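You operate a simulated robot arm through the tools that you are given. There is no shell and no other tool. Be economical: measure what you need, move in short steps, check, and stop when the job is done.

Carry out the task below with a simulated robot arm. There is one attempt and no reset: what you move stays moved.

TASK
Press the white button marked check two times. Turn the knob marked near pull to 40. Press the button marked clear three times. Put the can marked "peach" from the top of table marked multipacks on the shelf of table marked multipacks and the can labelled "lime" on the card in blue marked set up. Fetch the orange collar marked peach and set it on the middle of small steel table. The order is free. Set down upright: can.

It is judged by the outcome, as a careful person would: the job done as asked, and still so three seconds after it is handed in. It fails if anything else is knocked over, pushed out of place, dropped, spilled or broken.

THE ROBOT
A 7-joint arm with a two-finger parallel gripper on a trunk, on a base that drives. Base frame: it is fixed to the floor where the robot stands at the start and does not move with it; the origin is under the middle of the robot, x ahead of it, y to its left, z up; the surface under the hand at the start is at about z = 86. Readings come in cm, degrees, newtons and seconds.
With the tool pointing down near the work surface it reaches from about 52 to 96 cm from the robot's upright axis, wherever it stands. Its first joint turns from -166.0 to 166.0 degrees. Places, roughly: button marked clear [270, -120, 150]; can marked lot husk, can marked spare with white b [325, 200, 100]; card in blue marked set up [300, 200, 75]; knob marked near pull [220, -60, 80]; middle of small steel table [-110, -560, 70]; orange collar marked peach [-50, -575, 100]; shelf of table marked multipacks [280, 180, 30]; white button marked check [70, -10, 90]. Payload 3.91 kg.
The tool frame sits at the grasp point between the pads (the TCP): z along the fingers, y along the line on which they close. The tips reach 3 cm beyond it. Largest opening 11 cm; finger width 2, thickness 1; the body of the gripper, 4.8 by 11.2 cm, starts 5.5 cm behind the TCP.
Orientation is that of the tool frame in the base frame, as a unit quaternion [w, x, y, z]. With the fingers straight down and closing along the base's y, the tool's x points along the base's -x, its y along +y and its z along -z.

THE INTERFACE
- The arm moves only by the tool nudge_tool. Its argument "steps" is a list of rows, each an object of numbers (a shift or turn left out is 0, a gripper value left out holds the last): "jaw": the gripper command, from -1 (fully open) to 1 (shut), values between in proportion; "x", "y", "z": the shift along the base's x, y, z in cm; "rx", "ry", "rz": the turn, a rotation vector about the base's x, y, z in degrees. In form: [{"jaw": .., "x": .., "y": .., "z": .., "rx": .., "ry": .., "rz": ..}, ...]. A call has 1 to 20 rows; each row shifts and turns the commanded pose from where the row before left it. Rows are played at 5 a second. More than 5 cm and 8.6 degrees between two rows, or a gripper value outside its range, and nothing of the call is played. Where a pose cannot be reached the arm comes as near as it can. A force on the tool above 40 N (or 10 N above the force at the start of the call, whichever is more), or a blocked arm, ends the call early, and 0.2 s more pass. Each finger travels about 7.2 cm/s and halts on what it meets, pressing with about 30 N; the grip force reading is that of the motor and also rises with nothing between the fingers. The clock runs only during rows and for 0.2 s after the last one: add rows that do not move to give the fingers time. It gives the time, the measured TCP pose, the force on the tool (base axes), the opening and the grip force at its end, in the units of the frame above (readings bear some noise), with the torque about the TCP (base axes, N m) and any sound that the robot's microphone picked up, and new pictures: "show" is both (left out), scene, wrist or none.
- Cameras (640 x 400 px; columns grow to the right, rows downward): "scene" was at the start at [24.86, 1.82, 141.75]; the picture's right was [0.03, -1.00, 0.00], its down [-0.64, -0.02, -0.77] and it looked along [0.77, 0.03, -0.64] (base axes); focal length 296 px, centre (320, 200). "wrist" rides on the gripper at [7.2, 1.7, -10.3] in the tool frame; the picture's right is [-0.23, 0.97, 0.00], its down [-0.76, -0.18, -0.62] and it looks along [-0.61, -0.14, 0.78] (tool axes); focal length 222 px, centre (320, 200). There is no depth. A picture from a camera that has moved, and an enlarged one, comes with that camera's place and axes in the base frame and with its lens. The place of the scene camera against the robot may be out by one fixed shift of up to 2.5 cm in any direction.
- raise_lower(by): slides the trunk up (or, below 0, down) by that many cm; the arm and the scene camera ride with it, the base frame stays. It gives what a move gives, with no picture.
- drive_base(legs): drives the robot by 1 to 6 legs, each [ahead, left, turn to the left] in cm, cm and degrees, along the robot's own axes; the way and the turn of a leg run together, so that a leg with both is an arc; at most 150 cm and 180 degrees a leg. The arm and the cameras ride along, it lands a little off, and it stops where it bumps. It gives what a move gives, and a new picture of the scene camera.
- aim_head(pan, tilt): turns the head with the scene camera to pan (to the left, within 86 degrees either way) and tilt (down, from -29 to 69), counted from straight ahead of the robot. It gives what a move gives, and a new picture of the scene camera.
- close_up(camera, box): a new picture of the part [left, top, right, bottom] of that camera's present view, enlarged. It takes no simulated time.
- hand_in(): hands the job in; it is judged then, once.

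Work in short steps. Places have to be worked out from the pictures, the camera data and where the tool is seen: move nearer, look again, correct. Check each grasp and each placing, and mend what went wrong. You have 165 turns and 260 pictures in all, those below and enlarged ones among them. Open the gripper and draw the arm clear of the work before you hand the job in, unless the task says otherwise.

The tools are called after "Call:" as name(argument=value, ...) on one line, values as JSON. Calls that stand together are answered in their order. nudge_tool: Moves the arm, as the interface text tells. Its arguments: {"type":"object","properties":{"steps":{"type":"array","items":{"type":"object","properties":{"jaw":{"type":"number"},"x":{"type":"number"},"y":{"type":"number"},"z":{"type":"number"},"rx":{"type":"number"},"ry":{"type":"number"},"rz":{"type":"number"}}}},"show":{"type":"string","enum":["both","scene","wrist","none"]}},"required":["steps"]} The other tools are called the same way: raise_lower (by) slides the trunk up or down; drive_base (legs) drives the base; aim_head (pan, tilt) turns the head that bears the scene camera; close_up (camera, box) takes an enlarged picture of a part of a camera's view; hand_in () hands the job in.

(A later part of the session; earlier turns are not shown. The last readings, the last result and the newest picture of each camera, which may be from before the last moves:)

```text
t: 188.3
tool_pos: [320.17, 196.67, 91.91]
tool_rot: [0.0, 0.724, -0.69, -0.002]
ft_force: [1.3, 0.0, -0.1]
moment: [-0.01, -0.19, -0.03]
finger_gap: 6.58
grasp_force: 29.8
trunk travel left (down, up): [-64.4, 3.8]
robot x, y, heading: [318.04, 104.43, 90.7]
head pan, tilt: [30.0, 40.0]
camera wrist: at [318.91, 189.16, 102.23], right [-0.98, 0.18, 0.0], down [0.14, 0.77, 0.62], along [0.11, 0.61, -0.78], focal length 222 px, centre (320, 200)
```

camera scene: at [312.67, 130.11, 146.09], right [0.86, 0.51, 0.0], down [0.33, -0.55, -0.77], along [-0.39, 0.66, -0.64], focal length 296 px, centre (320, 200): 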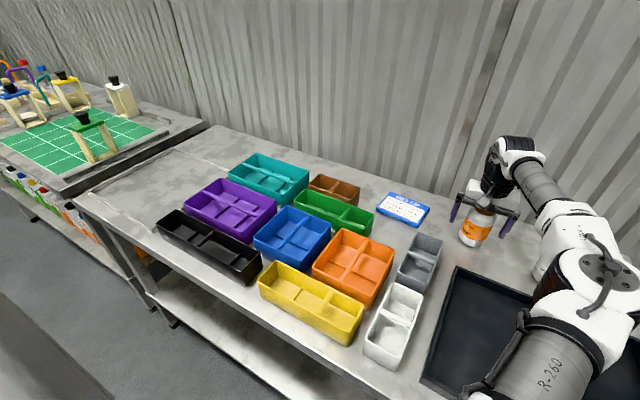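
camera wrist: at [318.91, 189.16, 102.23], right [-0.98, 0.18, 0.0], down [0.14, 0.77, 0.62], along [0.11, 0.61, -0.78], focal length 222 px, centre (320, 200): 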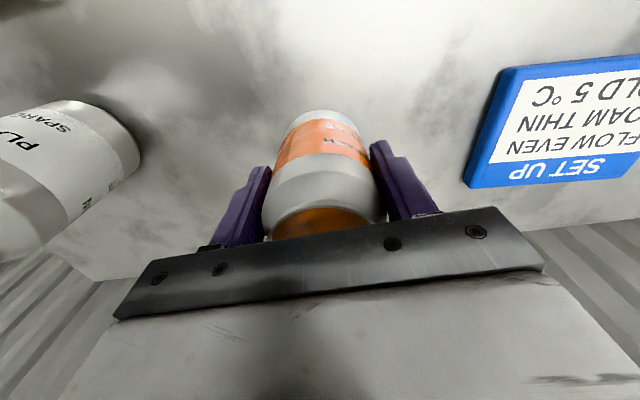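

The can is held at 6.6 cm, but the shelf sits under the tabletop, so I need to hold it with a tilted tool. I'll release, rise, pitch the tool 45° and re-grip it upright.

Call:
nudge_tool(steps=[{"jaw": 0.1}, {"jaw": -0.4}, {"jaw": -1}, {"z": 3}, {"z": 4}, {"z": 4}, {"z": 3}, {}], show="none")

Call:
nudge_tool(steps=[{"rx": 7.5, "y": -2, "z": 0.5}, {"rx": 7.5, "y": -2, "z": 0.5}, {"rx": 7.5, "y": -2, "z": 0.5}, {"rx": 7.5, "y": -2}, {"rx": 7.5, "y": -2}, {"rx": 7.5}, {}])

```text
t: 190.1
tool_pos: [320.31, 196.69, 105.76]
tool_rot: [0.0, 0.725, -0.689, -0.002]
ft_force: [-0.8, -0.5, 0.0]
moment: [0.01, 0.01, 0.03]
finger_gap: 11.0
grasp_force: 0.0
trunk travel left (down, up): [-64.4, 3.8]
robot x, y, heading: [318.07, 104.35, 90.9]
head pan, tilt: [30.0, 40.0]
```

```text
t: 191.7
tool_pos: [320.22, 186.86, 107.34]
tool_rot: [-0.277, 0.669, -0.637, -0.265]
ft_force: [-0.1, 0.0, 0.3]
moment: [-0.01, 0.03, -0.03]
finger_gap: 10.99
grasp_force: 0.1
trunk travel left (down, up): [-64.4, 3.8]
robot x, y, heading: [317.99, 104.33, 90.7]
head pan, tilt: [30.0, 40.0]
camera scene: at [312.67, 130.12, 146.09], right [0.86, 0.51, 0.0], down [0.33, -0.55, -0.77], along [-0.39, 0.66, -0.64], focal length 296 px, centre (320, 200)
camera wrist: at [318.99, 174.02, 109.48], right [-0.98, 0.12, 0.13], down [0.14, 0.1, 0.98], along [0.11, 0.99, -0.12], focal length 222 px, centre (320, 200)
```

scene: 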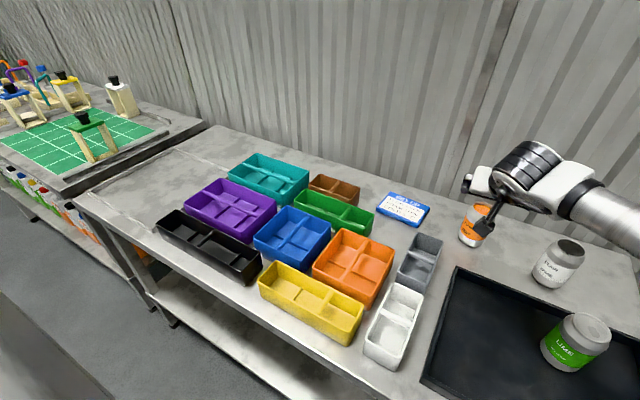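
wrist: 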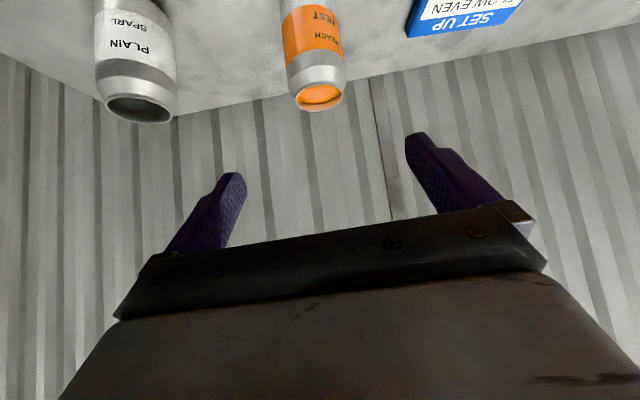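

The geometry looks right. I'll drop 6 cm, then slide in diagonally along the tool axis.

Call:
nudge_tool(steps=[{"z": -3}, {"z": -3}, {"y": 2.5, "z": -2.5}, {"y": 2.5, "z": -2.5}, {"y": 2.5, "z": -2.5}, {"y": 2.4, "z": -2.4}, {}])

```text
t: 193.3
tool_pos: [320.28, 196.55, 91.49]
tool_rot: [-0.277, 0.668, -0.637, -0.266]
ft_force: [0.4, 0.4, 0.3]
moment: [0.0, 0.01, 0.0]
finger_gap: 11.01
grasp_force: 0.0
trunk travel left (down, up): [-64.4, 3.8]
robot x, y, heading: [317.69, 104.23, 90.9]
head pan, tilt: [30.0, 40.0]
camera scene: at [312.68, 130.1, 146.1], right [0.86, 0.51, 0.0], down [0.33, -0.55, -0.77], along [-0.39, 0.66, -0.64], focal length 296 px, centre (320, 200)
camera wrist: at [318.92, 183.88, 93.58], right [-0.98, 0.12, 0.13], down [0.14, 0.1, 0.98], along [0.11, 0.99, -0.12], focal length 222 px, centre (320, 200)
```

scene: 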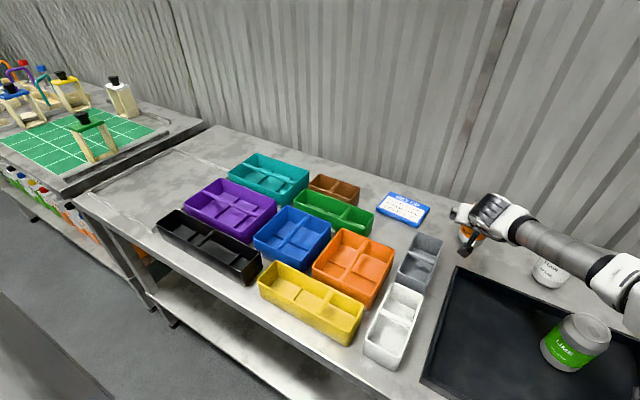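
wrist: 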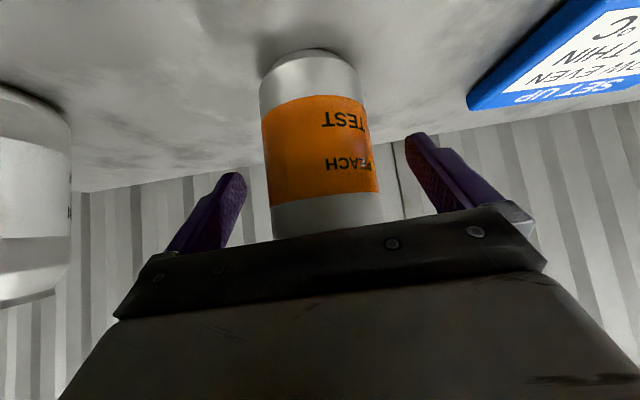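

The can's near rim is very close to the gripper body. I'll back off 0.8 cm along the tool and then grip.

Call:
nudge_tool(steps=[{"y": -0.5, "z": 0.6}, {"jaw": -0.4}, {"jaw": 0}, {"jaw": 0.3}, {"jaw": 1}, {}, {}], show="wrist")

```text
t: 194.9
tool_pos: [320.23, 196.0, 92.11]
tool_rot: [-0.277, 0.669, -0.637, -0.265]
ft_force: [-0.9, 1.1, -0.3]
moment: [0.02, 0.16, 0.03]
finger_gap: 6.58
grasp_force: 30.1
trunk travel left (down, up): [-64.4, 3.8]
robot x, y, heading: [318.04, 104.19, 91.0]
head pan, tilt: [30.0, 40.0]
camera wrist: at [318.94, 183.38, 94.19], right [-0.98, 0.12, 0.13], down [0.14, 0.1, 0.98], along [0.11, 0.99, -0.12], focal length 222 px, centre (320, 200)
```

wrist: 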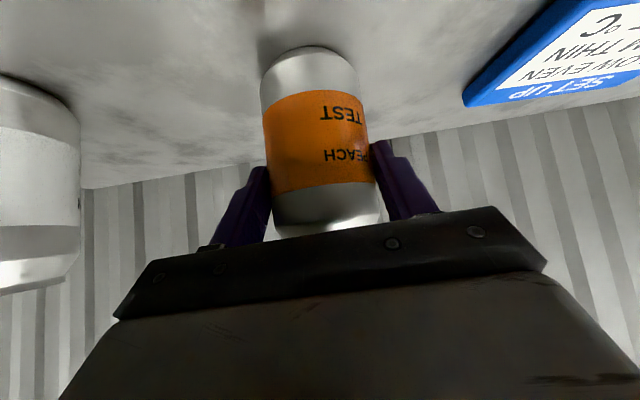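

The grip is good. I'll lift smoothly, then draw back toward me above the trays.

Call:
nudge_tool(steps=[{"z": 1}, {"z": 2}, {"z": 2.5}, {"z": 2.5}, {"z": 2.5}, {"z": 2.5}, {"z": 1.5}, {"y": -1.5}, {"y": -2.5}, {"y": -2.5}, {"y": -2.5}, {"y": -2.5}, {"y": -2.5}, {"y": -2.5}, {"y": -2.5}, {"y": -1.5}, {}])

```text
t: 198.5
tool_pos: [318.73, 175.77, 106.06]
tool_rot: [-0.266, 0.679, -0.629, -0.27]
ft_force: [-0.7, -0.2, -3.7]
moment: [-0.02, 0.01, -0.01]
finger_gap: 6.5
grasp_force: 30.3
trunk travel left (down, up): [-64.4, 3.8]
robot x, y, heading: [317.93, 104.47, 91.0]
head pan, tilt: [30.0, 40.0]
camera scene: at [312.68, 130.17, 146.08], right [0.86, 0.51, 0.0], down [0.33, -0.55, -0.77], along [-0.39, 0.66, -0.64], focal length 296 px, centre (320, 200)
camera wrist: at [317.91, 163.02, 108.29], right [-0.99, 0.1, 0.14], down [0.15, 0.12, 0.98], along [0.08, 0.99, -0.13], focal length 222 px, centre (320, 200)
```

scene: 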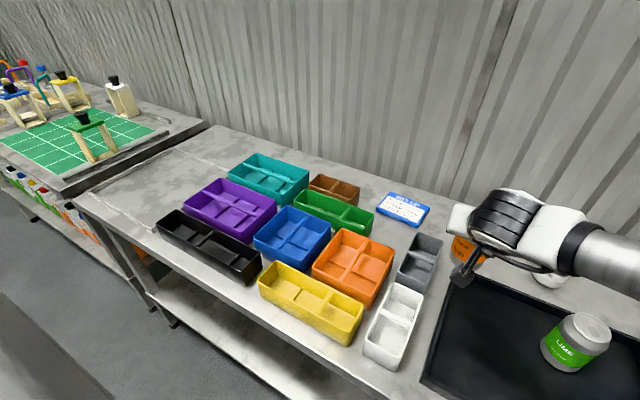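
wrist: 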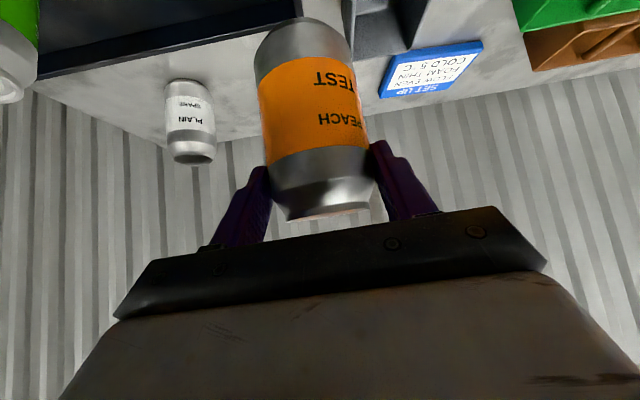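

The can is steady. I'll back away from the table, shift left, then lower the trunk to shelf height.

Call:
drive_base(legs=[[-60, 0, 0], [0, 22, 0]])

Call:
raise_lower(by=-30)

Call:
raise_lower(by=-30)

Call:
aim_head(pan=20, tilt=25)

Call:
close_up(camera="wrist", box=[0, 0, 640, 400])

```text
t: 203.8
tool_pos: [298.23, 115.06, 106.14]
tool_rot: [-0.265, 0.671, -0.636, -0.274]
ft_force: [0.3, 0.4, -3.2]
moment: [-0.08, -0.05, 0.02]
finger_gap: 6.53
grasp_force: 29.6
trunk travel left (down, up): [-64.4, 3.8]
robot x, y, heading: [297.01, 43.74, 90.9]
head pan, tilt: [30.0, 40.0]
camera scene: at [291.61, 69.42, 146.08], right [0.86, 0.51, 0.0], down [0.33, -0.55, -0.77], along [-0.39, 0.66, -0.64], focal length 296 px, centre (320, 200)
```

scene: 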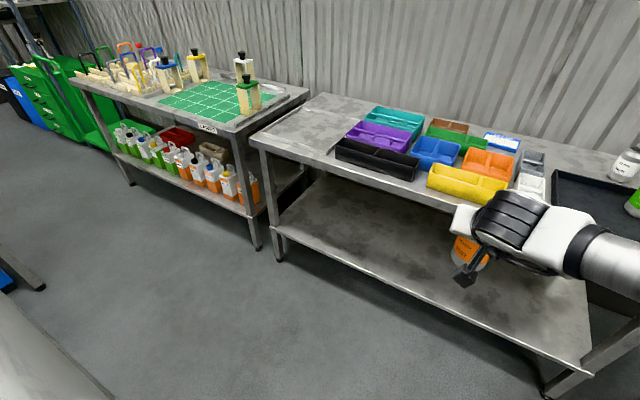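

```text
t: 206.8
tool_pos: [298.22, 115.07, 76.18]
tool_rot: [-0.263, 0.671, -0.636, -0.275]
ft_force: [-0.1, 0.4, -4.5]
moment: [-0.06, 0.01, 0.01]
finger_gap: 6.53
grasp_force: 30.0
trunk travel left (down, up): [-34.4, 33.8]
robot x, y, heading: [296.83, 44.06, 91.0]
head pan, tilt: [30.0, 40.0]
```

```text
t: 209.8
tool_pos: [298.19, 114.79, 49.2]
tool_rot: [-0.266, 0.671, -0.634, -0.277]
ft_force: [0.1, -0.1, -3.2]
moment: [-0.1, 0.0, -0.03]
finger_gap: 6.53
grasp_force: 30.0
trunk travel left (down, up): [-4.4, 63.8]
robot x, y, heading: [297.01, 43.61, 90.8]
head pan, tilt: [30.0, 40.0]
```

```text
t: 210.6
tool_pos: [298.22, 114.9, 49.23]
tool_rot: [-0.267, 0.671, -0.633, -0.279]
ft_force: [0.1, 0.4, -3.9]
moment: [-0.03, 0.01, 0.02]
finger_gap: 6.51
grasp_force: 29.8
trunk travel left (down, up): [-4.4, 63.8]
robot x, y, heading: [296.95, 44.05, 91.2]
head pan, tilt: [20.0, 25.0]
camera scene: at [292.66, 70.05, 91.01], right [0.93, 0.36, 0.0], down [0.15, -0.39, -0.91], along [-0.32, 0.85, -0.41], focal length 296 px, centre (320, 200)
```

scene: 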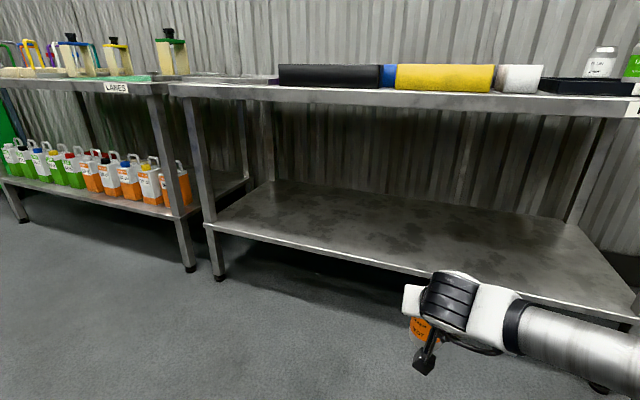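

```text
1.00 times, centred on (320, 200) of wrist (not enlarged: the box is as wide or as high as the picture)
camera zoom: at [297.16, 102.05, 51.36], right [-0.98, 0.11, 0.16], down [0.17, 0.1, 0.98], along [0.09, 0.99, -0.12], focal length 222 px, centre (320, 200)
```

zoom: 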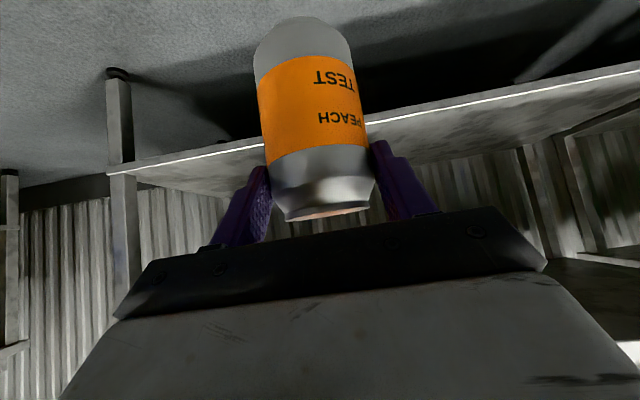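

The shelf is at about z=32 with its front edge at y≈146. I'll drive forward 41 cm so the can is well over the shelf at y≈156, then check.

Call:
drive_base(legs=[[25, 0, 0]])

Call:
drive_base(legs=[[16, 0, 0]])

Call:
close_up(camera="wrist", box=[0, 0, 640, 400])

```text
t: 212.4
tool_pos: [297.6, 139.6, 49.53]
tool_rot: [-0.268, 0.671, -0.632, -0.28]
ft_force: [-0.1, -0.1, -3.3]
moment: [-0.06, -0.01, -0.02]
finger_gap: 6.52
grasp_force: 29.7
trunk travel left (down, up): [-4.4, 63.8]
robot x, y, heading: [296.71, 68.33, 91.2]
head pan, tilt: [20.0, 25.0]
camera scene: at [292.21, 94.63, 91.04], right [0.93, 0.36, 0.01], down [0.15, -0.38, -0.91], along [-0.32, 0.85, -0.41], focal length 296 px, centre (320, 200)
```

scene: 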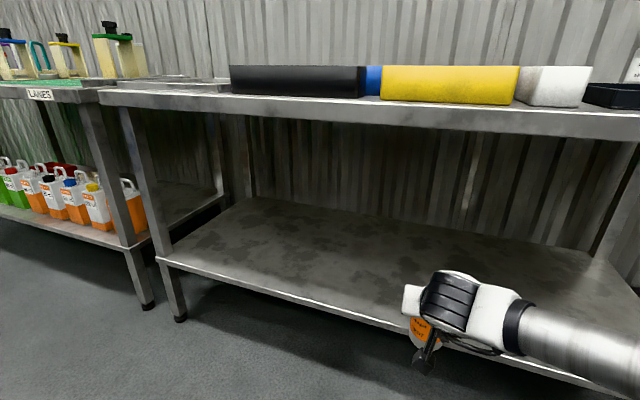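

```text
t: 213.8
tool_pos: [297.25, 155.27, 49.44]
tool_rot: [-0.267, 0.671, -0.632, -0.28]
ft_force: [0.8, 0.2, -3.1]
moment: [-0.03, 0.01, -0.01]
finger_gap: 6.52
grasp_force: 29.8
trunk travel left (down, up): [-4.4, 63.8]
robot x, y, heading: [296.38, 84.6, 91.0]
head pan, tilt: [20.0, 25.0]
camera scene: at [291.94, 110.31, 91.05], right [0.93, 0.36, 0.01], down [0.15, -0.38, -0.91], along [-0.32, 0.85, -0.41], focal length 296 px, centre (320, 200)
```

scene: 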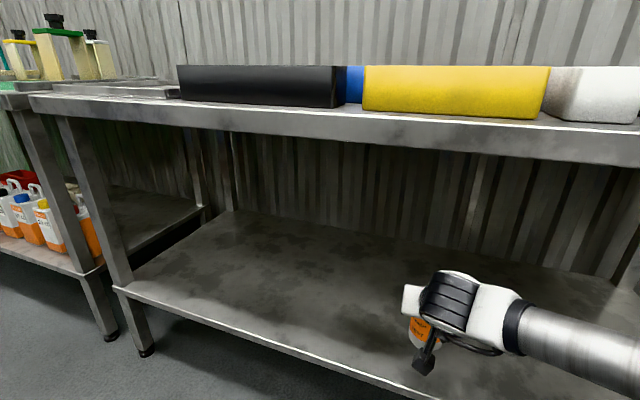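

```text
1.00 times, centred on (320, 200) of wrist (not enlarged: the box is as wide or as high as the picture)
camera zoom: at [296.31, 142.51, 51.56], right [-0.98, 0.1, 0.16], down [0.17, 0.1, 0.98], along [0.09, 0.99, -0.11], focal length 222 px, centre (320, 200)
```

zoom: 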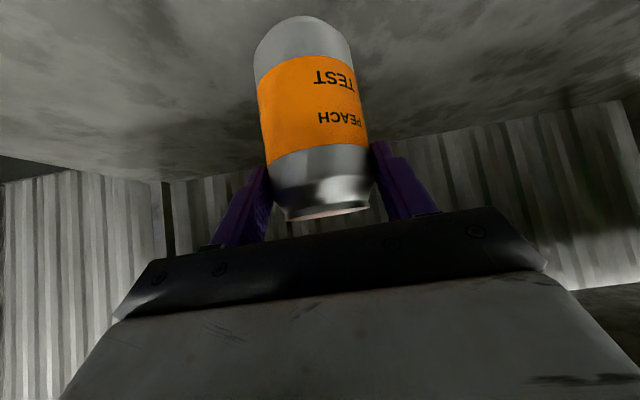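

The can is over the shelf. I'll lower it 7 cm first, then feel for contact in small steps.

Call:
nudge_tool(steps=[{"z": -2}, {"z": -2}, {"z": -2}, {"z": -1}, {}])

Call:
nudge_tool(steps=[{"z": -0.5}, {"z": -0.5}, {"z": -0.4}, {}], show="none")

```text
t: 215.2
tool_pos: [297.12, 155.45, 42.64]
tool_rot: [-0.267, 0.674, -0.629, -0.282]
ft_force: [0.0, -0.4, -4.3]
moment: [-0.06, -0.02, 0.03]
finger_gap: 6.53
grasp_force: 30.0
trunk travel left (down, up): [-4.4, 63.8]
robot x, y, heading: [296.19, 84.3, 91.1]
head pan, tilt: [20.0, 25.0]
stopped in row 5: the arm was blocked; the commanded pose is now the measured one
camera scene: at [292.24, 110.36, 91.06], right [0.93, 0.36, 0.0], down [0.15, -0.38, -0.91], along [-0.33, 0.85, -0.41], focal length 296 px, centre (320, 200)
camera wrist: at [296.18, 142.7, 44.59], right [-0.98, 0.09, 0.16], down [0.17, 0.1, 0.98], along [0.08, 0.99, -0.11], focal length 222 px, centre (320, 200)
```

scene: 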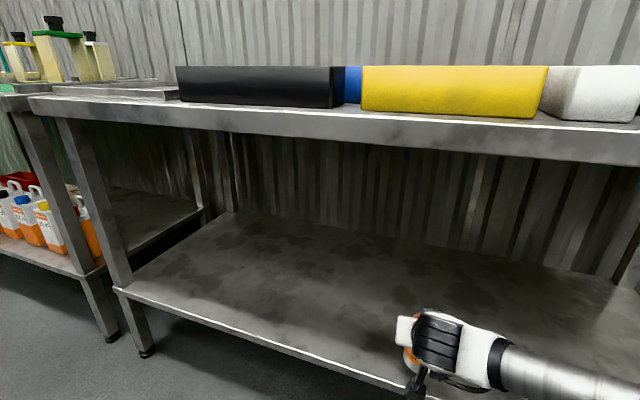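
wrist: 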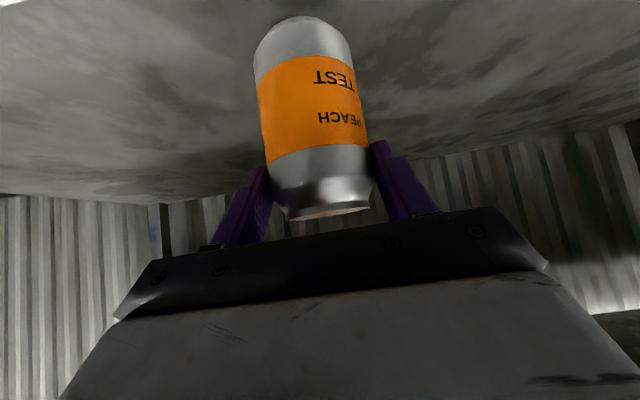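

```text
t: 216.4
tool_pos: [296.93, 155.46, 41.12]
tool_rot: [-0.267, 0.675, -0.628, -0.281]
ft_force: [0.4, 0.0, -3.6]
moment: [-0.06, 0.03, 0.03]
finger_gap: 6.53
grasp_force: 30.1
trunk travel left (down, up): [-4.4, 63.8]
robot x, y, heading: [296.04, 83.88, 91.1]
head pan, tilt: [20.0, 25.0]
stopped in row 4: the arm was blocked; the commanded pose is now the measured one
```

Some part of the arm is touching, though the tool feels no force. I'll look at the elbow side.

Call:
aim_head(pan=-35, tilt=45)

```text
t: 217.7
tool_pos: [297.16, 155.47, 41.19]
tool_rot: [-0.267, 0.673, -0.629, -0.282]
ft_force: [0.6, 0.0, -3.1]
moment: [-0.04, -0.02, -0.01]
finger_gap: 6.51
grasp_force: 30.1
trunk travel left (down, up): [-4.4, 63.8]
robot x, y, heading: [296.45, 83.93, 91.1]
head pan, tilt: [-35.0, 45.0]
camera scene: at [299.99, 108.51, 87.95], right [0.83, -0.56, -0.01], down [-0.4, -0.58, -0.72], along [0.39, 0.6, -0.7], focal length 296 px, centre (320, 200)
```

scene: 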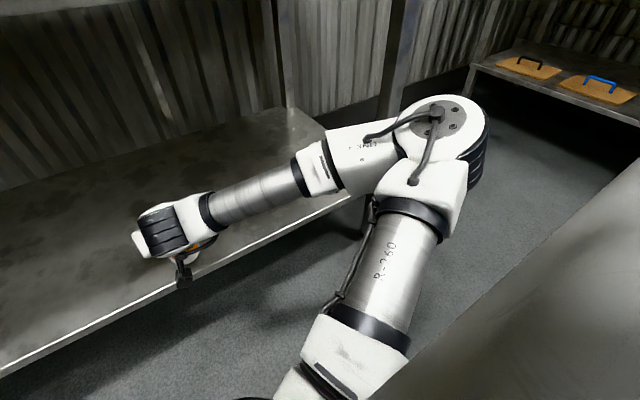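

The elbow is against the table's right front leg. I'll raise and back out, shift 28 cm left, and come in again.

Call:
nudge_tool(steps=[{"z": 2}, {"z": 2}, {"z": 2}, {"z": 2}, {}], show="none")

Call:
drive_base(legs=[[-25, 0, 0], [0, 30, 0], [14, 0, 0]])

```text
t: 219.1
tool_pos: [297.32, 155.25, 49.28]
tool_rot: [-0.269, 0.671, -0.631, -0.279]
ft_force: [-0.4, -0.1, -3.2]
moment: [-0.08, 0.0, -0.01]
finger_gap: 6.52
grasp_force: 30.5
trunk travel left (down, up): [-4.4, 63.8]
robot x, y, heading: [296.73, 84.02, 90.7]
head pan, tilt: [-35.0, 45.0]
stopped in row 5: the arm was blocked; the commanded pose is now the measured one
```

```text
t: 224.3
tool_pos: [267.68, 143.81, 49.19]
tool_rot: [-0.269, 0.671, -0.632, -0.28]
ft_force: [-0.9, -0.6, -3.4]
moment: [-0.04, -0.03, 0.02]
finger_gap: 6.52
grasp_force: 30.4
trunk travel left (down, up): [-4.4, 63.8]
robot x, y, heading: [266.29, 72.56, 90.8]
head pan, tilt: [-35.0, 45.0]
camera scene: at [270.12, 96.83, 87.97], right [0.83, -0.56, -0.01], down [-0.4, -0.57, -0.72], along [0.4, 0.6, -0.7], focal length 296 px, centre (320, 200)
```

scene: 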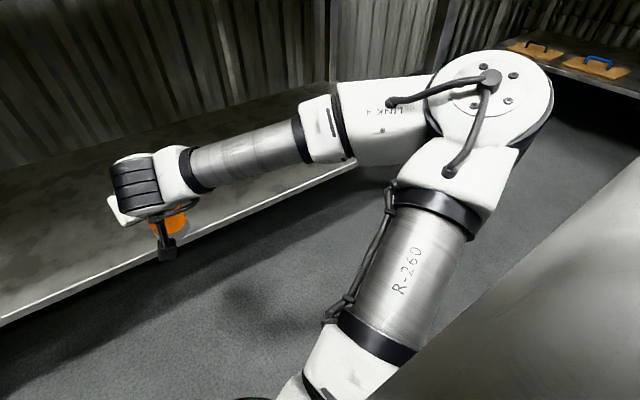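

It still reports blocked even here, so the arm is probably resting on the robot's own base because the trunk is so low. I'll raise the trunk 8 cm and use the arm to go down.

Call:
raise_lower(by=8)

Call:
drive_base(legs=[[12, 0, 0]])

Call:
nudge_tool(steps=[{"z": -2}, {"z": -2}, {"z": -2}, {"z": -2}, {"z": -2}, {}], show="wrist")

```text
t: 225.5
tool_pos: [267.64, 143.98, 53.83]
tool_rot: [-0.262, 0.674, -0.634, -0.276]
ft_force: [0.2, 0.8, -3.4]
moment: [-0.05, 0.03, 0.01]
finger_gap: 6.48
grasp_force: 29.7
trunk travel left (down, up): [-12.4, 55.8]
robot x, y, heading: [266.02, 72.36, 91.0]
head pan, tilt: [-35.0, 45.0]
```

```text
t: 226.7
tool_pos: [267.42, 155.94, 53.8]
tool_rot: [-0.262, 0.674, -0.634, -0.275]
ft_force: [0.1, 0.1, -2.4]
moment: [-0.07, -0.02, 0.01]
finger_gap: 6.56
grasp_force: 29.9
trunk travel left (down, up): [-12.4, 55.8]
robot x, y, heading: [266.03, 84.68, 91.1]
head pan, tilt: [-35.0, 45.0]
camera scene: at [270.02, 109.68, 93.36], right [0.83, -0.56, 0.0], down [-0.4, -0.59, -0.71], along [0.4, 0.59, -0.71], focal length 296 px, centre (320, 200)
```

scene: 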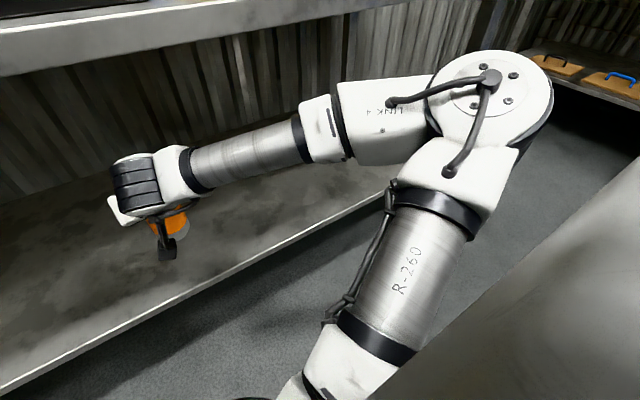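

```text
t: 228.1
tool_pos: [267.46, 155.97, 43.83]
tool_rot: [-0.262, 0.675, -0.632, -0.276]
ft_force: [0.2, -0.5, -3.8]
moment: [-0.04, 0.02, 0.04]
finger_gap: 6.5
grasp_force: 29.7
trunk travel left (down, up): [-12.4, 55.8]
robot x, y, heading: [265.91, 84.78, 91.1]
head pan, tilt: [-35.0, 45.0]
camera wrist: at [266.54, 143.24, 45.97], right [-0.98, 0.1, 0.15], down [0.17, 0.11, 0.98], along [0.08, 0.99, -0.13], focal length 222 px, centre (320, 200)
```

wrist: 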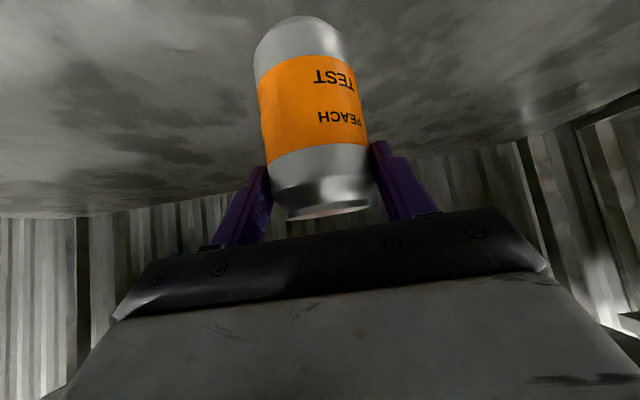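

No block now. I'll feel for the shelf in fine steps.

Call:
nudge_tool(steps=[{"z": -0.7}, {"z": -0.7}, {"z": -0.7}, {"z": -0.5}, {"z": -0.4}, {}], show="none")

```text
t: 229.5
tool_pos: [267.44, 155.92, 40.83]
tool_rot: [-0.262, 0.674, -0.633, -0.276]
ft_force: [-0.7, 0.8, -4.1]
moment: [-0.02, 0.02, 0.0]
finger_gap: 6.53
grasp_force: 29.9
trunk travel left (down, up): [-12.4, 55.8]
robot x, y, heading: [266.08, 84.0, 90.8]
head pan, tilt: [-35.0, 45.0]
```

Call:
nudge_tool(steps=[{"z": -0.4}, {"z": -0.4}, {"z": -0.3}, {"z": -0.3}, {"z": -0.3}, {}], show="wrist")

```text
t: 230.9
tool_pos: [267.31, 156.0, 39.27]
tool_rot: [-0.263, 0.674, -0.632, -0.278]
ft_force: [-6.1, 4.3, 23.9]
moment: [0.49, 0.93, 0.0]
finger_gap: 6.55
grasp_force: 29.9
trunk travel left (down, up): [-12.4, 55.8]
robot x, y, heading: [266.37, 84.47, 90.8]
head pan, tilt: [-35.0, 45.0]
camera wrist: at [266.46, 143.27, 41.56], right [-0.98, 0.1, 0.16], down [0.17, 0.11, 0.98], along [0.08, 0.99, -0.12], focal length 222 px, centre (320, 200)
```

wrist: 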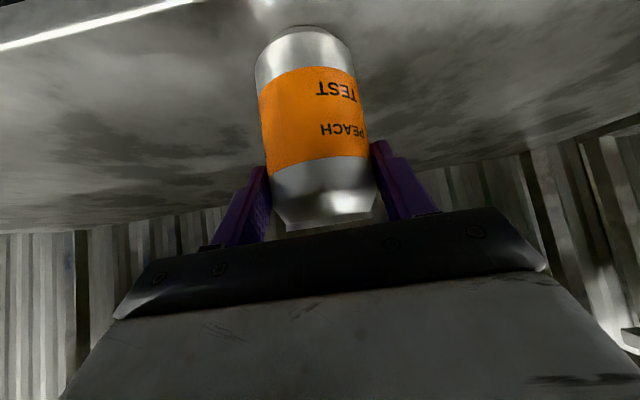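

Contact with the shelf. I'll ease off slightly and open slowly.

Call:
nudge_tool(steps=[{"z": 0.2}, {}, {"jaw": 0.15}, {"jaw": 0.0}, {"jaw": -0.5}, {"jaw": -1}, {}, {}], show="wrist")

```text
t: 232.7
tool_pos: [267.48, 155.89, 39.43]
tool_rot: [-0.262, 0.674, -0.633, -0.276]
ft_force: [0.2, -0.3, -0.5]
moment: [-0.02, 0.01, 0.03]
finger_gap: 11.01
grasp_force: 0.0
trunk travel left (down, up): [-12.4, 55.8]
robot x, y, heading: [266.67, 84.58, 90.6]
head pan, tilt: [-35.0, 45.0]
camera wrist: at [266.54, 143.21, 41.58], right [-0.98, 0.1, 0.15], down [0.17, 0.11, 0.98], along [0.08, 0.99, -0.13], focal length 222 px, centre (320, 200)
```

wrist: 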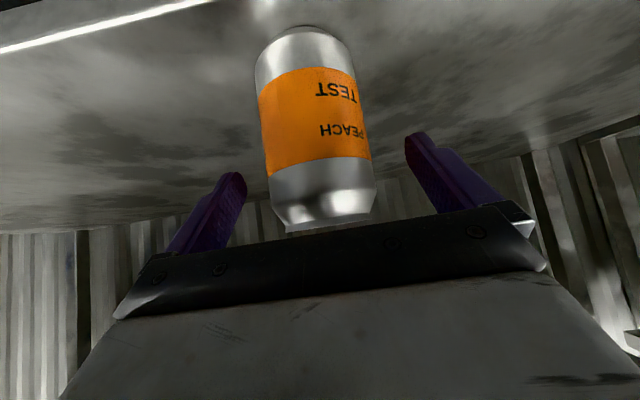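

The can stands on its own. I'll back out diagonally, then drive away and check.

Call:
nudge_tool(steps=[{"y": -1.5, "z": 1.5}, {"y": -2.5, "z": 2.5}, {"y": -2.5, "z": 2.5}, {}], show="none")

Call:
drive_base(legs=[[-42, 0, 0]])

Call:
raise_lower(by=36)

Call:
aim_head(pan=0, tilt=35)

```text
t: 233.7
tool_pos: [267.58, 150.02, 45.94]
tool_rot: [-0.262, 0.674, -0.633, -0.275]
ft_force: [0.1, -1.1, -0.5]
moment: [0.01, -0.02, 0.0]
finger_gap: 10.96
grasp_force: 0.0
out of reach, approached as far as the arm can: row 3
trunk travel left (down, up): [-12.4, 55.8]
robot x, y, heading: [266.41, 84.43, 91.0]
head pan, tilt: [-35.0, 45.0]
```

```text
t: 236.3
tool_pos: [268.18, 108.33, 45.84]
tool_rot: [-0.262, 0.673, -0.635, -0.274]
ft_force: [0.1, -0.1, 0.4]
moment: [-0.03, 0.02, 0.02]
finger_gap: 10.99
grasp_force: 0.1
trunk travel left (down, up): [-12.4, 55.8]
robot x, y, heading: [267.12, 42.85, 90.8]
head pan, tilt: [-35.0, 45.0]
camera scene: at [270.69, 67.94, 93.36], right [0.83, -0.56, 0.0], down [-0.4, -0.59, -0.71], along [0.4, 0.58, -0.71], focal length 296 px, centre (320, 200)
```

scene: 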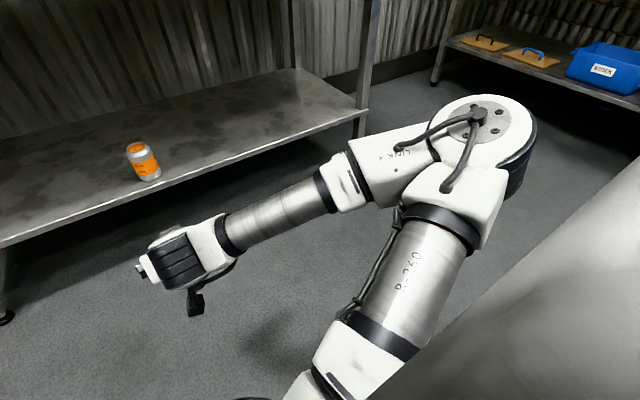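

```text
t: 239.8
tool_pos: [268.23, 108.42, 81.88]
tool_rot: [-0.263, 0.673, -0.635, -0.274]
ft_force: [0.3, 1.2, 0.4]
moment: [-0.02, 0.01, -0.01]
finger_gap: 10.99
grasp_force: 0.2
trunk travel left (down, up): [-48.4, 19.8]
robot x, y, heading: [267.28, 42.45, 90.9]
head pan, tilt: [-35.0, 45.0]
```

```text
t: 240.8
tool_pos: [268.15, 108.37, 81.99]
tool_rot: [-0.262, 0.674, -0.635, -0.274]
ft_force: [-0.2, -0.2, -0.1]
moment: [-0.02, 0.0, 0.04]
finger_gap: 11.02
grasp_force: 0.1
trunk travel left (down, up): [-48.4, 19.8]
robot x, y, heading: [267.11, 42.84, 90.9]
head pan, tilt: [0.0, 35.0]
camera scene: at [266.0, 70.02, 130.84], right [1.0, 0.01, 0.0], down [0.01, -0.57, -0.82], along [-0.01, 0.82, -0.57], focal length 296 px, centre (320, 200)
```

scene: 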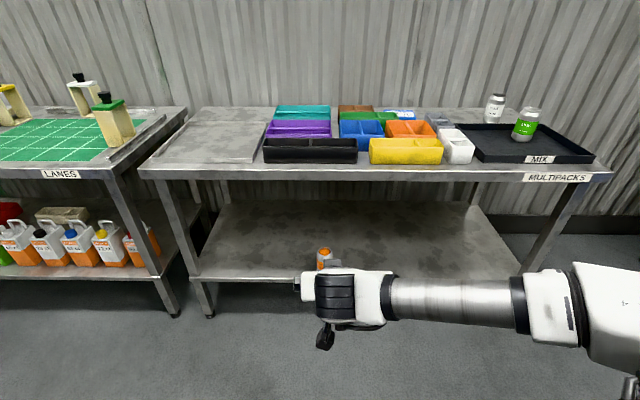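

Peach is upright on the shelf. Next is the lime can: I'll raise the trunk and move to x≈338 with the tilted tool above can height.

Call:
raise_lower(by=19)

Call:
drive_base(legs=[[0, -69, 0], [15, 0, 0]])

Call:
nudge_tool(steps=[{"z": 3}, {"z": 3}, {"z": 3}, {}], show="wrist")

```text
t: 242.9
tool_pos: [268.24, 108.3, 100.87]
tool_rot: [-0.262, 0.674, -0.635, -0.274]
ft_force: [0.5, 1.0, 0.4]
moment: [-0.03, -0.01, -0.01]
finger_gap: 10.98
grasp_force: 0.0
trunk travel left (down, up): [-67.4, 0.8]
robot x, y, heading: [267.01, 42.88, 90.8]
head pan, tilt: [0.0, 35.0]
```

```text
t: 249.6
tool_pos: [336.49, 124.4, 100.91]
tool_rot: [-0.262, 0.674, -0.634, -0.274]
ft_force: [0.6, 0.3, -0.2]
moment: [-0.04, -0.03, -0.03]
finger_gap: 10.98
grasp_force: 0.1
trunk travel left (down, up): [-67.4, 0.8]
robot x, y, heading: [335.12, 58.48, 90.8]
head pan, tilt: [0.0, 35.0]
camera scene: at [334.23, 86.08, 149.82], right [1.0, 0.01, 0.0], down [0.01, -0.57, -0.82], along [-0.01, 0.82, -0.57], focal length 296 px, centre (320, 200)
```

scene: 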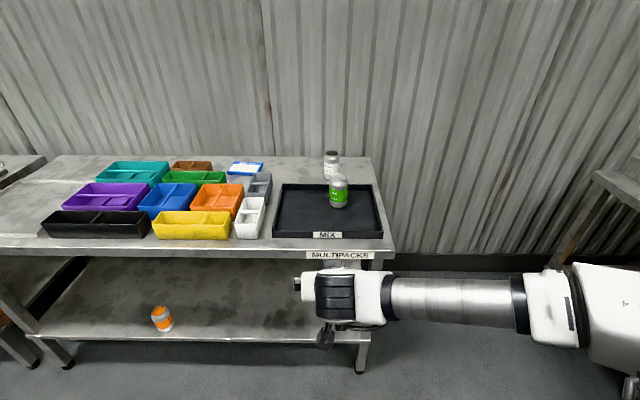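

```text
t: 250.8
tool_pos: [331.02, 124.18, 109.5]
tool_rot: [-0.228, 0.706, -0.598, -0.302]
ft_force: [0.0, 0.4, 0.0]
moment: [0.01, 0.01, 0.01]
finger_gap: 10.96
grasp_force: 0.1
trunk travel left (down, up): [-67.4, 0.8]
robot x, y, heading: [335.41, 58.43, 90.8]
head pan, tilt: [0.0, 35.0]
stopped in row 4: the arm was blocked; the commanded pose is now the measured one
camera wrist: at [331.77, 111.46, 111.95], right [-0.98, -0.01, 0.2], down [0.19, 0.15, 0.97], along [-0.04, 0.99, -0.14], focal length 222 px, centre (320, 200)
```

wrist: 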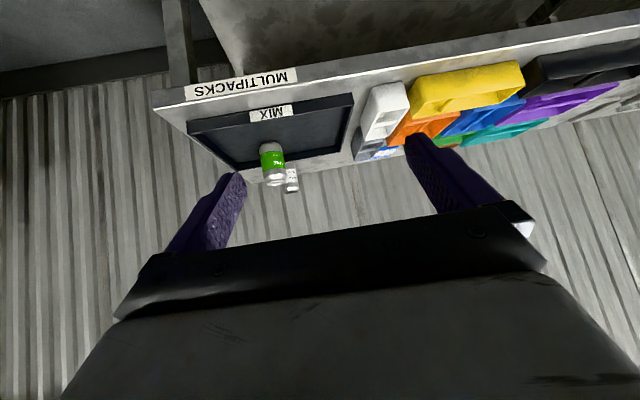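

It's blocked by self-contact when pulled in that close. I'll extend outward and square the tool up again.

Call:
nudge_tool(steps=[{"y": 3}, {"y": 3}, {"y": 3, "x": 1, "rz": -5}, {"y": 2, "x": 2, "rz": -5}, {"x": 1.5}, {}], show="none")

Call:
drive_base(legs=[[26, 0, 0]])

Call:
close_up(camera="wrist", box=[0, 0, 640, 400])

```text
t: 252.2
tool_pos: [335.94, 135.2, 109.57]
tool_rot: [0.256, -0.651, 0.659, 0.277]
ft_force: [0.1, 1.1, 0.6]
moment: [0.0, 0.01, 0.02]
finger_gap: 11.01
grasp_force: 0.1
trunk travel left (down, up): [-67.4, 0.8]
robot x, y, heading: [335.38, 58.66, 90.7]
head pan, tilt: [0.0, 35.0]
```

```text
t: 254.1
tool_pos: [335.65, 161.23, 109.4]
tool_rot: [0.257, -0.65, 0.66, 0.277]
ft_force: [-0.4, 0.0, -0.2]
moment: [0.04, 0.03, 0.0]
finger_gap: 10.98
grasp_force: 0.0
trunk travel left (down, up): [-67.4, 0.8]
robot x, y, heading: [334.81, 84.4, 90.6]
head pan, tilt: [0.0, 35.0]
camera scene: at [333.94, 112.09, 149.83], right [1.0, 0.01, 0.0], down [0.01, -0.57, -0.82], along [-0.01, 0.82, -0.57], focal length 296 px, centre (320, 200)
```

scene: 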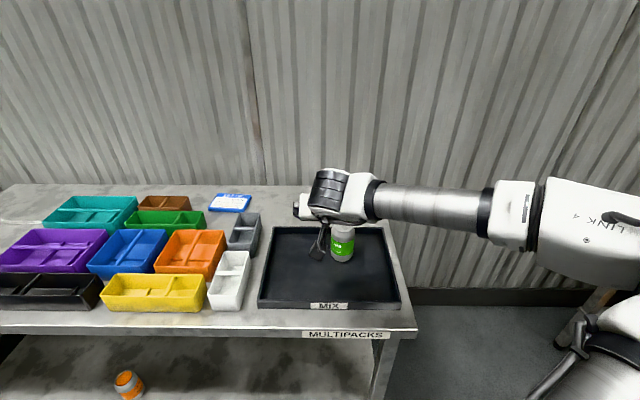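

```text
1.00 times, centred on (320, 200) of wrist (not enlarged: the box is as wide or as high as the picture)
camera zoom: at [334.05, 148.63, 111.95], right [-0.97, 0.16, 0.19], down [0.21, 0.11, 0.97], along [0.14, 0.98, -0.14], focal length 222 px, centre (320, 200)
```

zoom: 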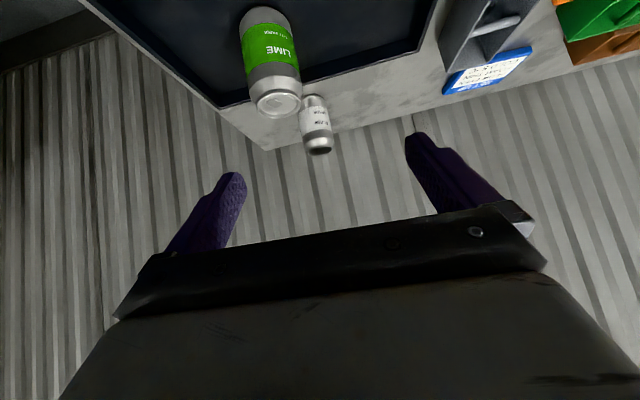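

The lime can is at about (339.7,170.6), z 86–97. I'll line up, drop, and slide in diagonally with the jaws open.

Call:
nudge_tool(steps=[{"x": 2, "z": -2}, {"x": 2, "z": -3}, {"z": -3}, {"y": 2, "z": -2}, {"y": 2, "z": -2}, {}])

```text
t: 255.5
tool_pos: [339.76, 165.23, 97.53]
tool_rot: [0.256, -0.651, 0.658, 0.278]
ft_force: [0.8, -0.9, -0.6]
moment: [-0.02, -0.01, 0.03]
finger_gap: 11.01
grasp_force: 0.0
trunk travel left (down, up): [-67.4, 0.8]
robot x, y, heading: [335.0, 84.96, 90.6]
head pan, tilt: [0.0, 35.0]
camera scene: at [333.94, 111.98, 149.85], right [1.0, 0.01, 0.0], down [0.01, -0.57, -0.82], along [-0.01, 0.82, -0.57], focal length 296 px, centre (320, 200)
camera wrist: at [338.05, 152.58, 99.94], right [-0.97, 0.16, 0.19], down [0.21, 0.11, 0.97], along [0.14, 0.98, -0.14], focal length 222 px, centre (320, 200)
```

scene: 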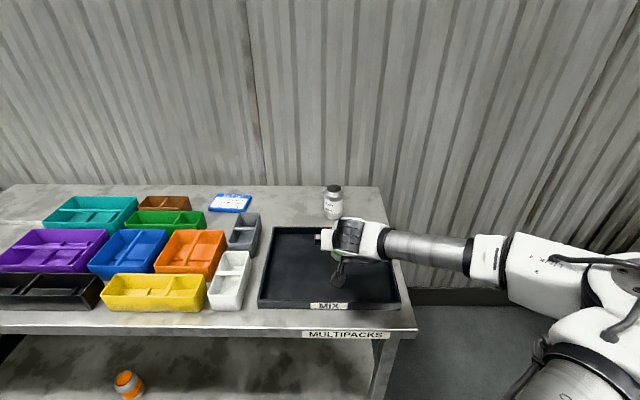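
wrist: 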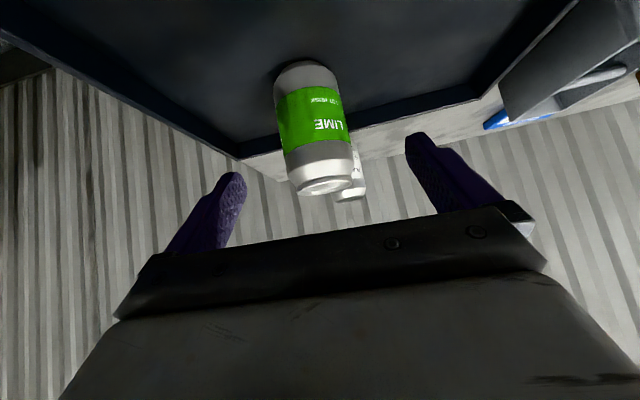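

The can is centred. I'll do the final approach and grip.

Call:
nudge_tool(steps=[{"x": -0.2, "y": 2.2, "z": -2.1}, {"y": 2.2, "z": -2.1}, {}, {"jaw": -0.4}, {"jaw": 0}, {"jaw": 0.3}, {"jaw": 1}, {}, {}], show="wrist")

```text
t: 257.5
tool_pos: [339.37, 169.56, 93.4]
tool_rot: [0.257, -0.649, 0.66, 0.278]
ft_force: [-0.7, 1.1, -0.1]
moment: [-0.02, -0.03, 0.04]
finger_gap: 0.02
grasp_force: 30.5
trunk travel left (down, up): [-67.4, 0.8]
robot x, y, heading: [335.28, 84.7, 90.5]
head pan, tilt: [0.0, 35.0]
camera wrist: at [337.86, 156.99, 95.83], right [-0.97, 0.16, 0.19], down [0.21, 0.11, 0.97], along [0.14, 0.98, -0.14], focal length 222 px, centre (320, 200)
```

wrist: 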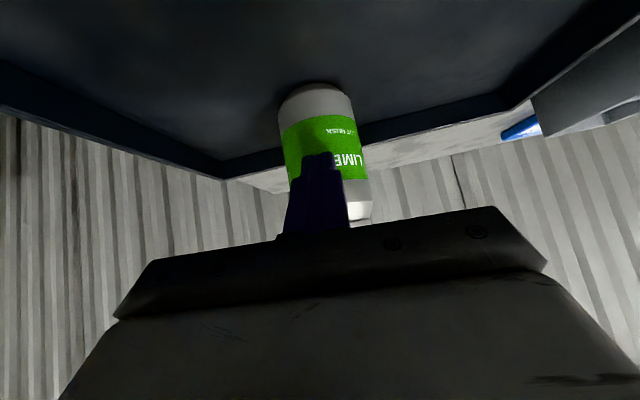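

The can is further than I judged: the fingers shut in front of it without touching. By its apparent width it's about 3.7 cm further back, so I'll open and advance.

Call:
nudge_tool(steps=[{"jaw": -1}, {}, {}, {"y": 1.9, "x": 0.1}, {"y": 1.8, "z": -0.4}, {}], show="wrist")

```text
t: 258.9
tool_pos: [339.54, 173.15, 93.06]
tool_rot: [0.256, -0.649, 0.66, 0.277]
ft_force: [0.7, 0.4, 0.0]
moment: [0.0, 0.02, -0.02]
finger_gap: 11.02
grasp_force: 0.1
trunk travel left (down, up): [-67.4, 0.8]
robot x, y, heading: [335.1, 84.8, 90.8]
head pan, tilt: [0.0, 35.0]
camera wrist: at [337.93, 160.65, 95.44], right [-0.97, 0.16, 0.19], down [0.21, 0.11, 0.97], along [0.14, 0.98, -0.14], focal length 222 px, centre (320, 200)
```

wrist: 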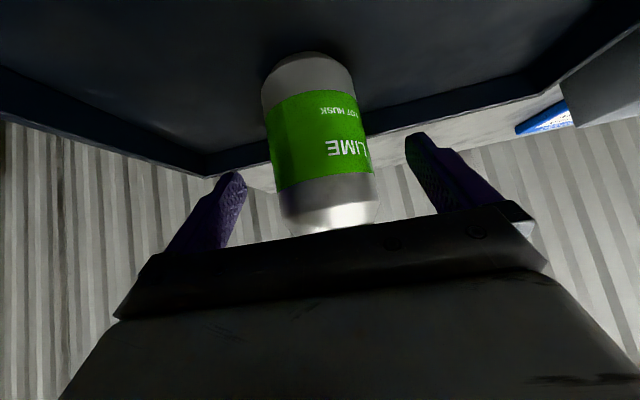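

This matches the peach grip view. I'll close now.

Call:
nudge_tool(steps=[{"jaw": -0.4}, {"jaw": 0}, {"jaw": 0.3}, {"jaw": 1}, {}, {}], show="wrist")

```text
t: 260.3
tool_pos: [339.45, 173.29, 93.1]
tool_rot: [0.257, -0.649, 0.66, 0.277]
ft_force: [-1.0, 0.3, 0.4]
moment: [-0.02, -0.02, 0.03]
finger_gap: 6.56
grasp_force: 29.8
trunk travel left (down, up): [-67.4, 0.8]
robot x, y, heading: [334.73, 84.87, 90.6]
head pan, tilt: [0.0, 35.0]
camera wrist: at [337.92, 160.64, 95.44], right [-0.97, 0.16, 0.19], down [0.21, 0.11, 0.97], along [0.14, 0.98, -0.14], focal length 222 px, centre (320, 200)
```

wrist: 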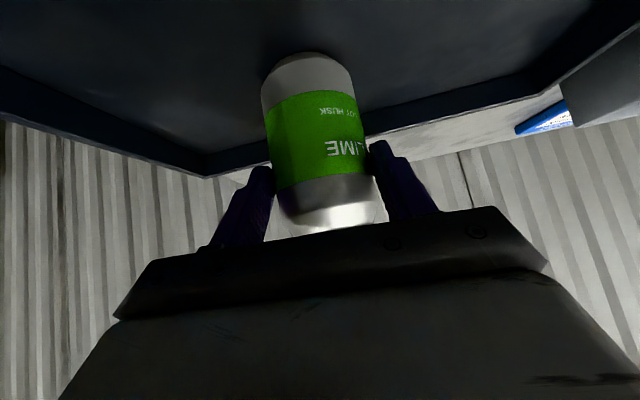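

Lime is gripped. I'll lift straight up, then move the base left and forward toward the SET UP card at about (300,199).

Call:
nudge_tool(steps=[{"z": 1}, {"z": 2}, {"z": 2.5}, {"z": 2.5}, {"z": 2.5}, {"z": 2.5}, {"z": 2}, {}], show="none")

Call:
drive_base(legs=[[0, 39.3, 0], [18, 0, 0]])

Call:
close_up(camera="wrist", box=[0, 0, 640, 400])

```text
t: 262.1
tool_pos: [339.58, 173.26, 107.96]
tool_rot: [0.256, -0.65, 0.66, 0.277]
ft_force: [0.0, 0.5, -4.1]
moment: [-0.1, -0.03, -0.01]
finger_gap: 6.54
grasp_force: 29.8
trunk travel left (down, up): [-67.4, 0.8]
robot x, y, heading: [335.05, 84.64, 90.4]
head pan, tilt: [0.0, 35.0]
```

```text
t: 266.8
tool_pos: [299.57, 190.91, 107.83]
tool_rot: [0.256, -0.651, 0.659, 0.277]
ft_force: [0.7, 0.6, -3.3]
moment: [-0.06, 0.02, 0.02]
finger_gap: 6.52
grasp_force: 30.4
trunk travel left (down, up): [-67.4, 0.8]
robot x, y, heading: [295.35, 102.26, 90.5]
head pan, tilt: [0.0, 35.0]
camera scene: at [294.05, 129.66, 149.81], right [1.0, 0.01, 0.0], down [0.01, -0.57, -0.82], along [-0.01, 0.82, -0.57], focal length 296 px, centre (320, 200)
```

scene: 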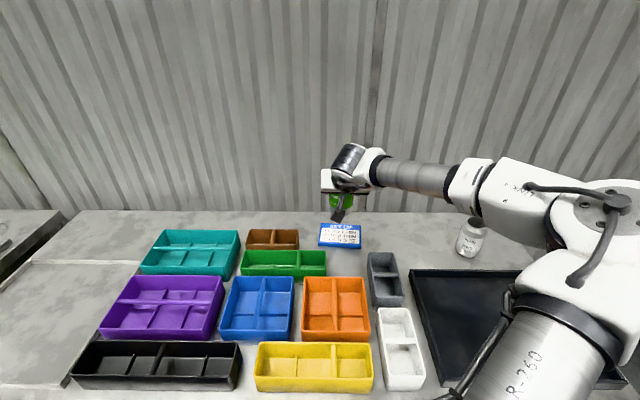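

```text
1.00 times, centred on (320, 200) of wrist (not enlarged: the box is as wide or as high as the picture)
camera zoom: at [298.03, 178.29, 110.26], right [-0.97, 0.16, 0.19], down [0.21, 0.11, 0.97], along [0.14, 0.98, -0.14], focal length 222 px, centre (320, 200)
```

zoom: 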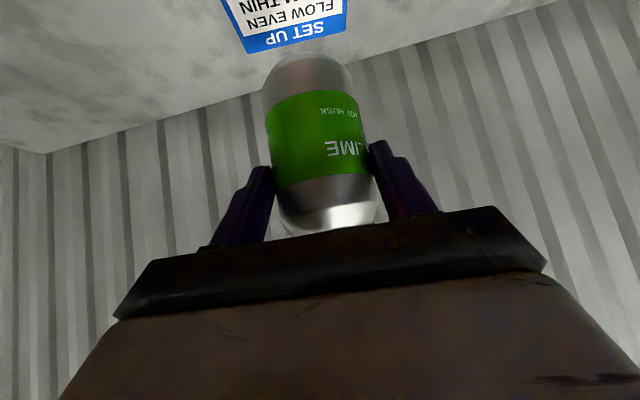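

The card spans x≈294–308 and y≈193–205. I'll move to its centre, then lower.

Call:
nudge_tool(steps=[{"x": 0.7, "y": 2.4}, {"x": 0.7, "y": 2.4}, {"y": 2.3}, {"z": -2.5}, {"z": -2.5}, {"z": -2.5}, {"z": -2.5}, {}])

```text
t: 268.6
tool_pos: [301.02, 197.85, 97.99]
tool_rot: [0.256, -0.65, 0.66, 0.277]
ft_force: [0.9, 0.4, -3.5]
moment: [-0.11, -0.02, 0.01]
finger_gap: 6.55
grasp_force: 30.1
trunk travel left (down, up): [-67.4, 0.8]
robot x, y, heading: [294.95, 102.19, 90.8]
head pan, tilt: [0.0, 35.0]
camera scene: at [294.04, 129.54, 149.84], right [1.0, 0.01, 0.0], down [0.01, -0.57, -0.82], along [-0.01, 0.82, -0.57], focal length 296 px, centre (320, 200)
camera wrist: at [299.49, 185.33, 100.31], right [-0.97, 0.16, 0.19], down [0.21, 0.11, 0.97], along [0.14, 0.98, -0.14], focal length 222 px, centre (320, 200)
```

scene: 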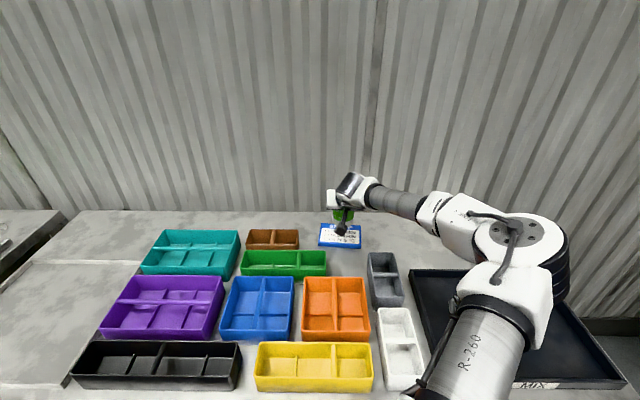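
wrist: 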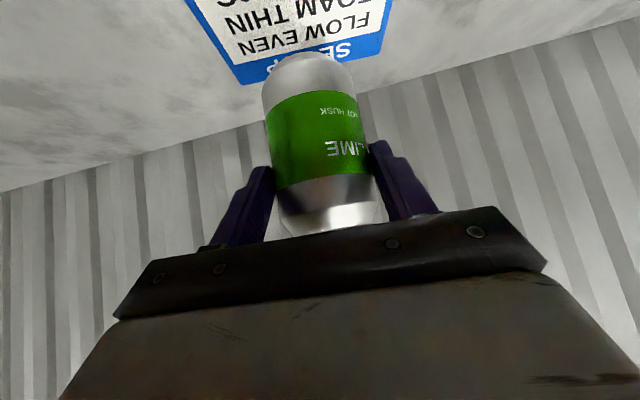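

The can's base falls well inside the card. I'll lower to contact.

Call:
nudge_tool(steps=[{"z": -1.5, "y": 0.4}, {"z": -1.2}, {"z": -0.7}, {"z": -0.5}, {}], show="none")

Call:
nudge_tool(steps=[{"z": -0.4}, {"z": -0.4}, {"z": -0.3}, {"z": -0.3}, {}], show="none")

```text
t: 269.8
tool_pos: [301.06, 198.28, 94.26]
tool_rot: [0.257, -0.65, 0.659, 0.278]
ft_force: [0.4, 1.3, 7.2]
moment: [0.27, -0.22, 0.01]
finger_gap: 6.53
grasp_force: 29.7
trunk travel left (down, up): [-67.4, 0.8]
robot x, y, heading: [294.75, 101.91, 90.6]
head pan, tilt: [0.0, 35.0]
```

```text
t: 271.0
tool_pos: [300.97, 198.2, 93.06]
tool_rot: [0.258, -0.649, 0.659, 0.279]
ft_force: [-0.8, 0.3, 25.4]
moment: [0.71, -0.19, -0.01]
finger_gap: 6.54
grasp_force: 29.8
trunk travel left (down, up): [-67.4, 0.8]
robot x, y, heading: [295.01, 102.01, 90.4]
head pan, tilt: [0.0, 35.0]
```

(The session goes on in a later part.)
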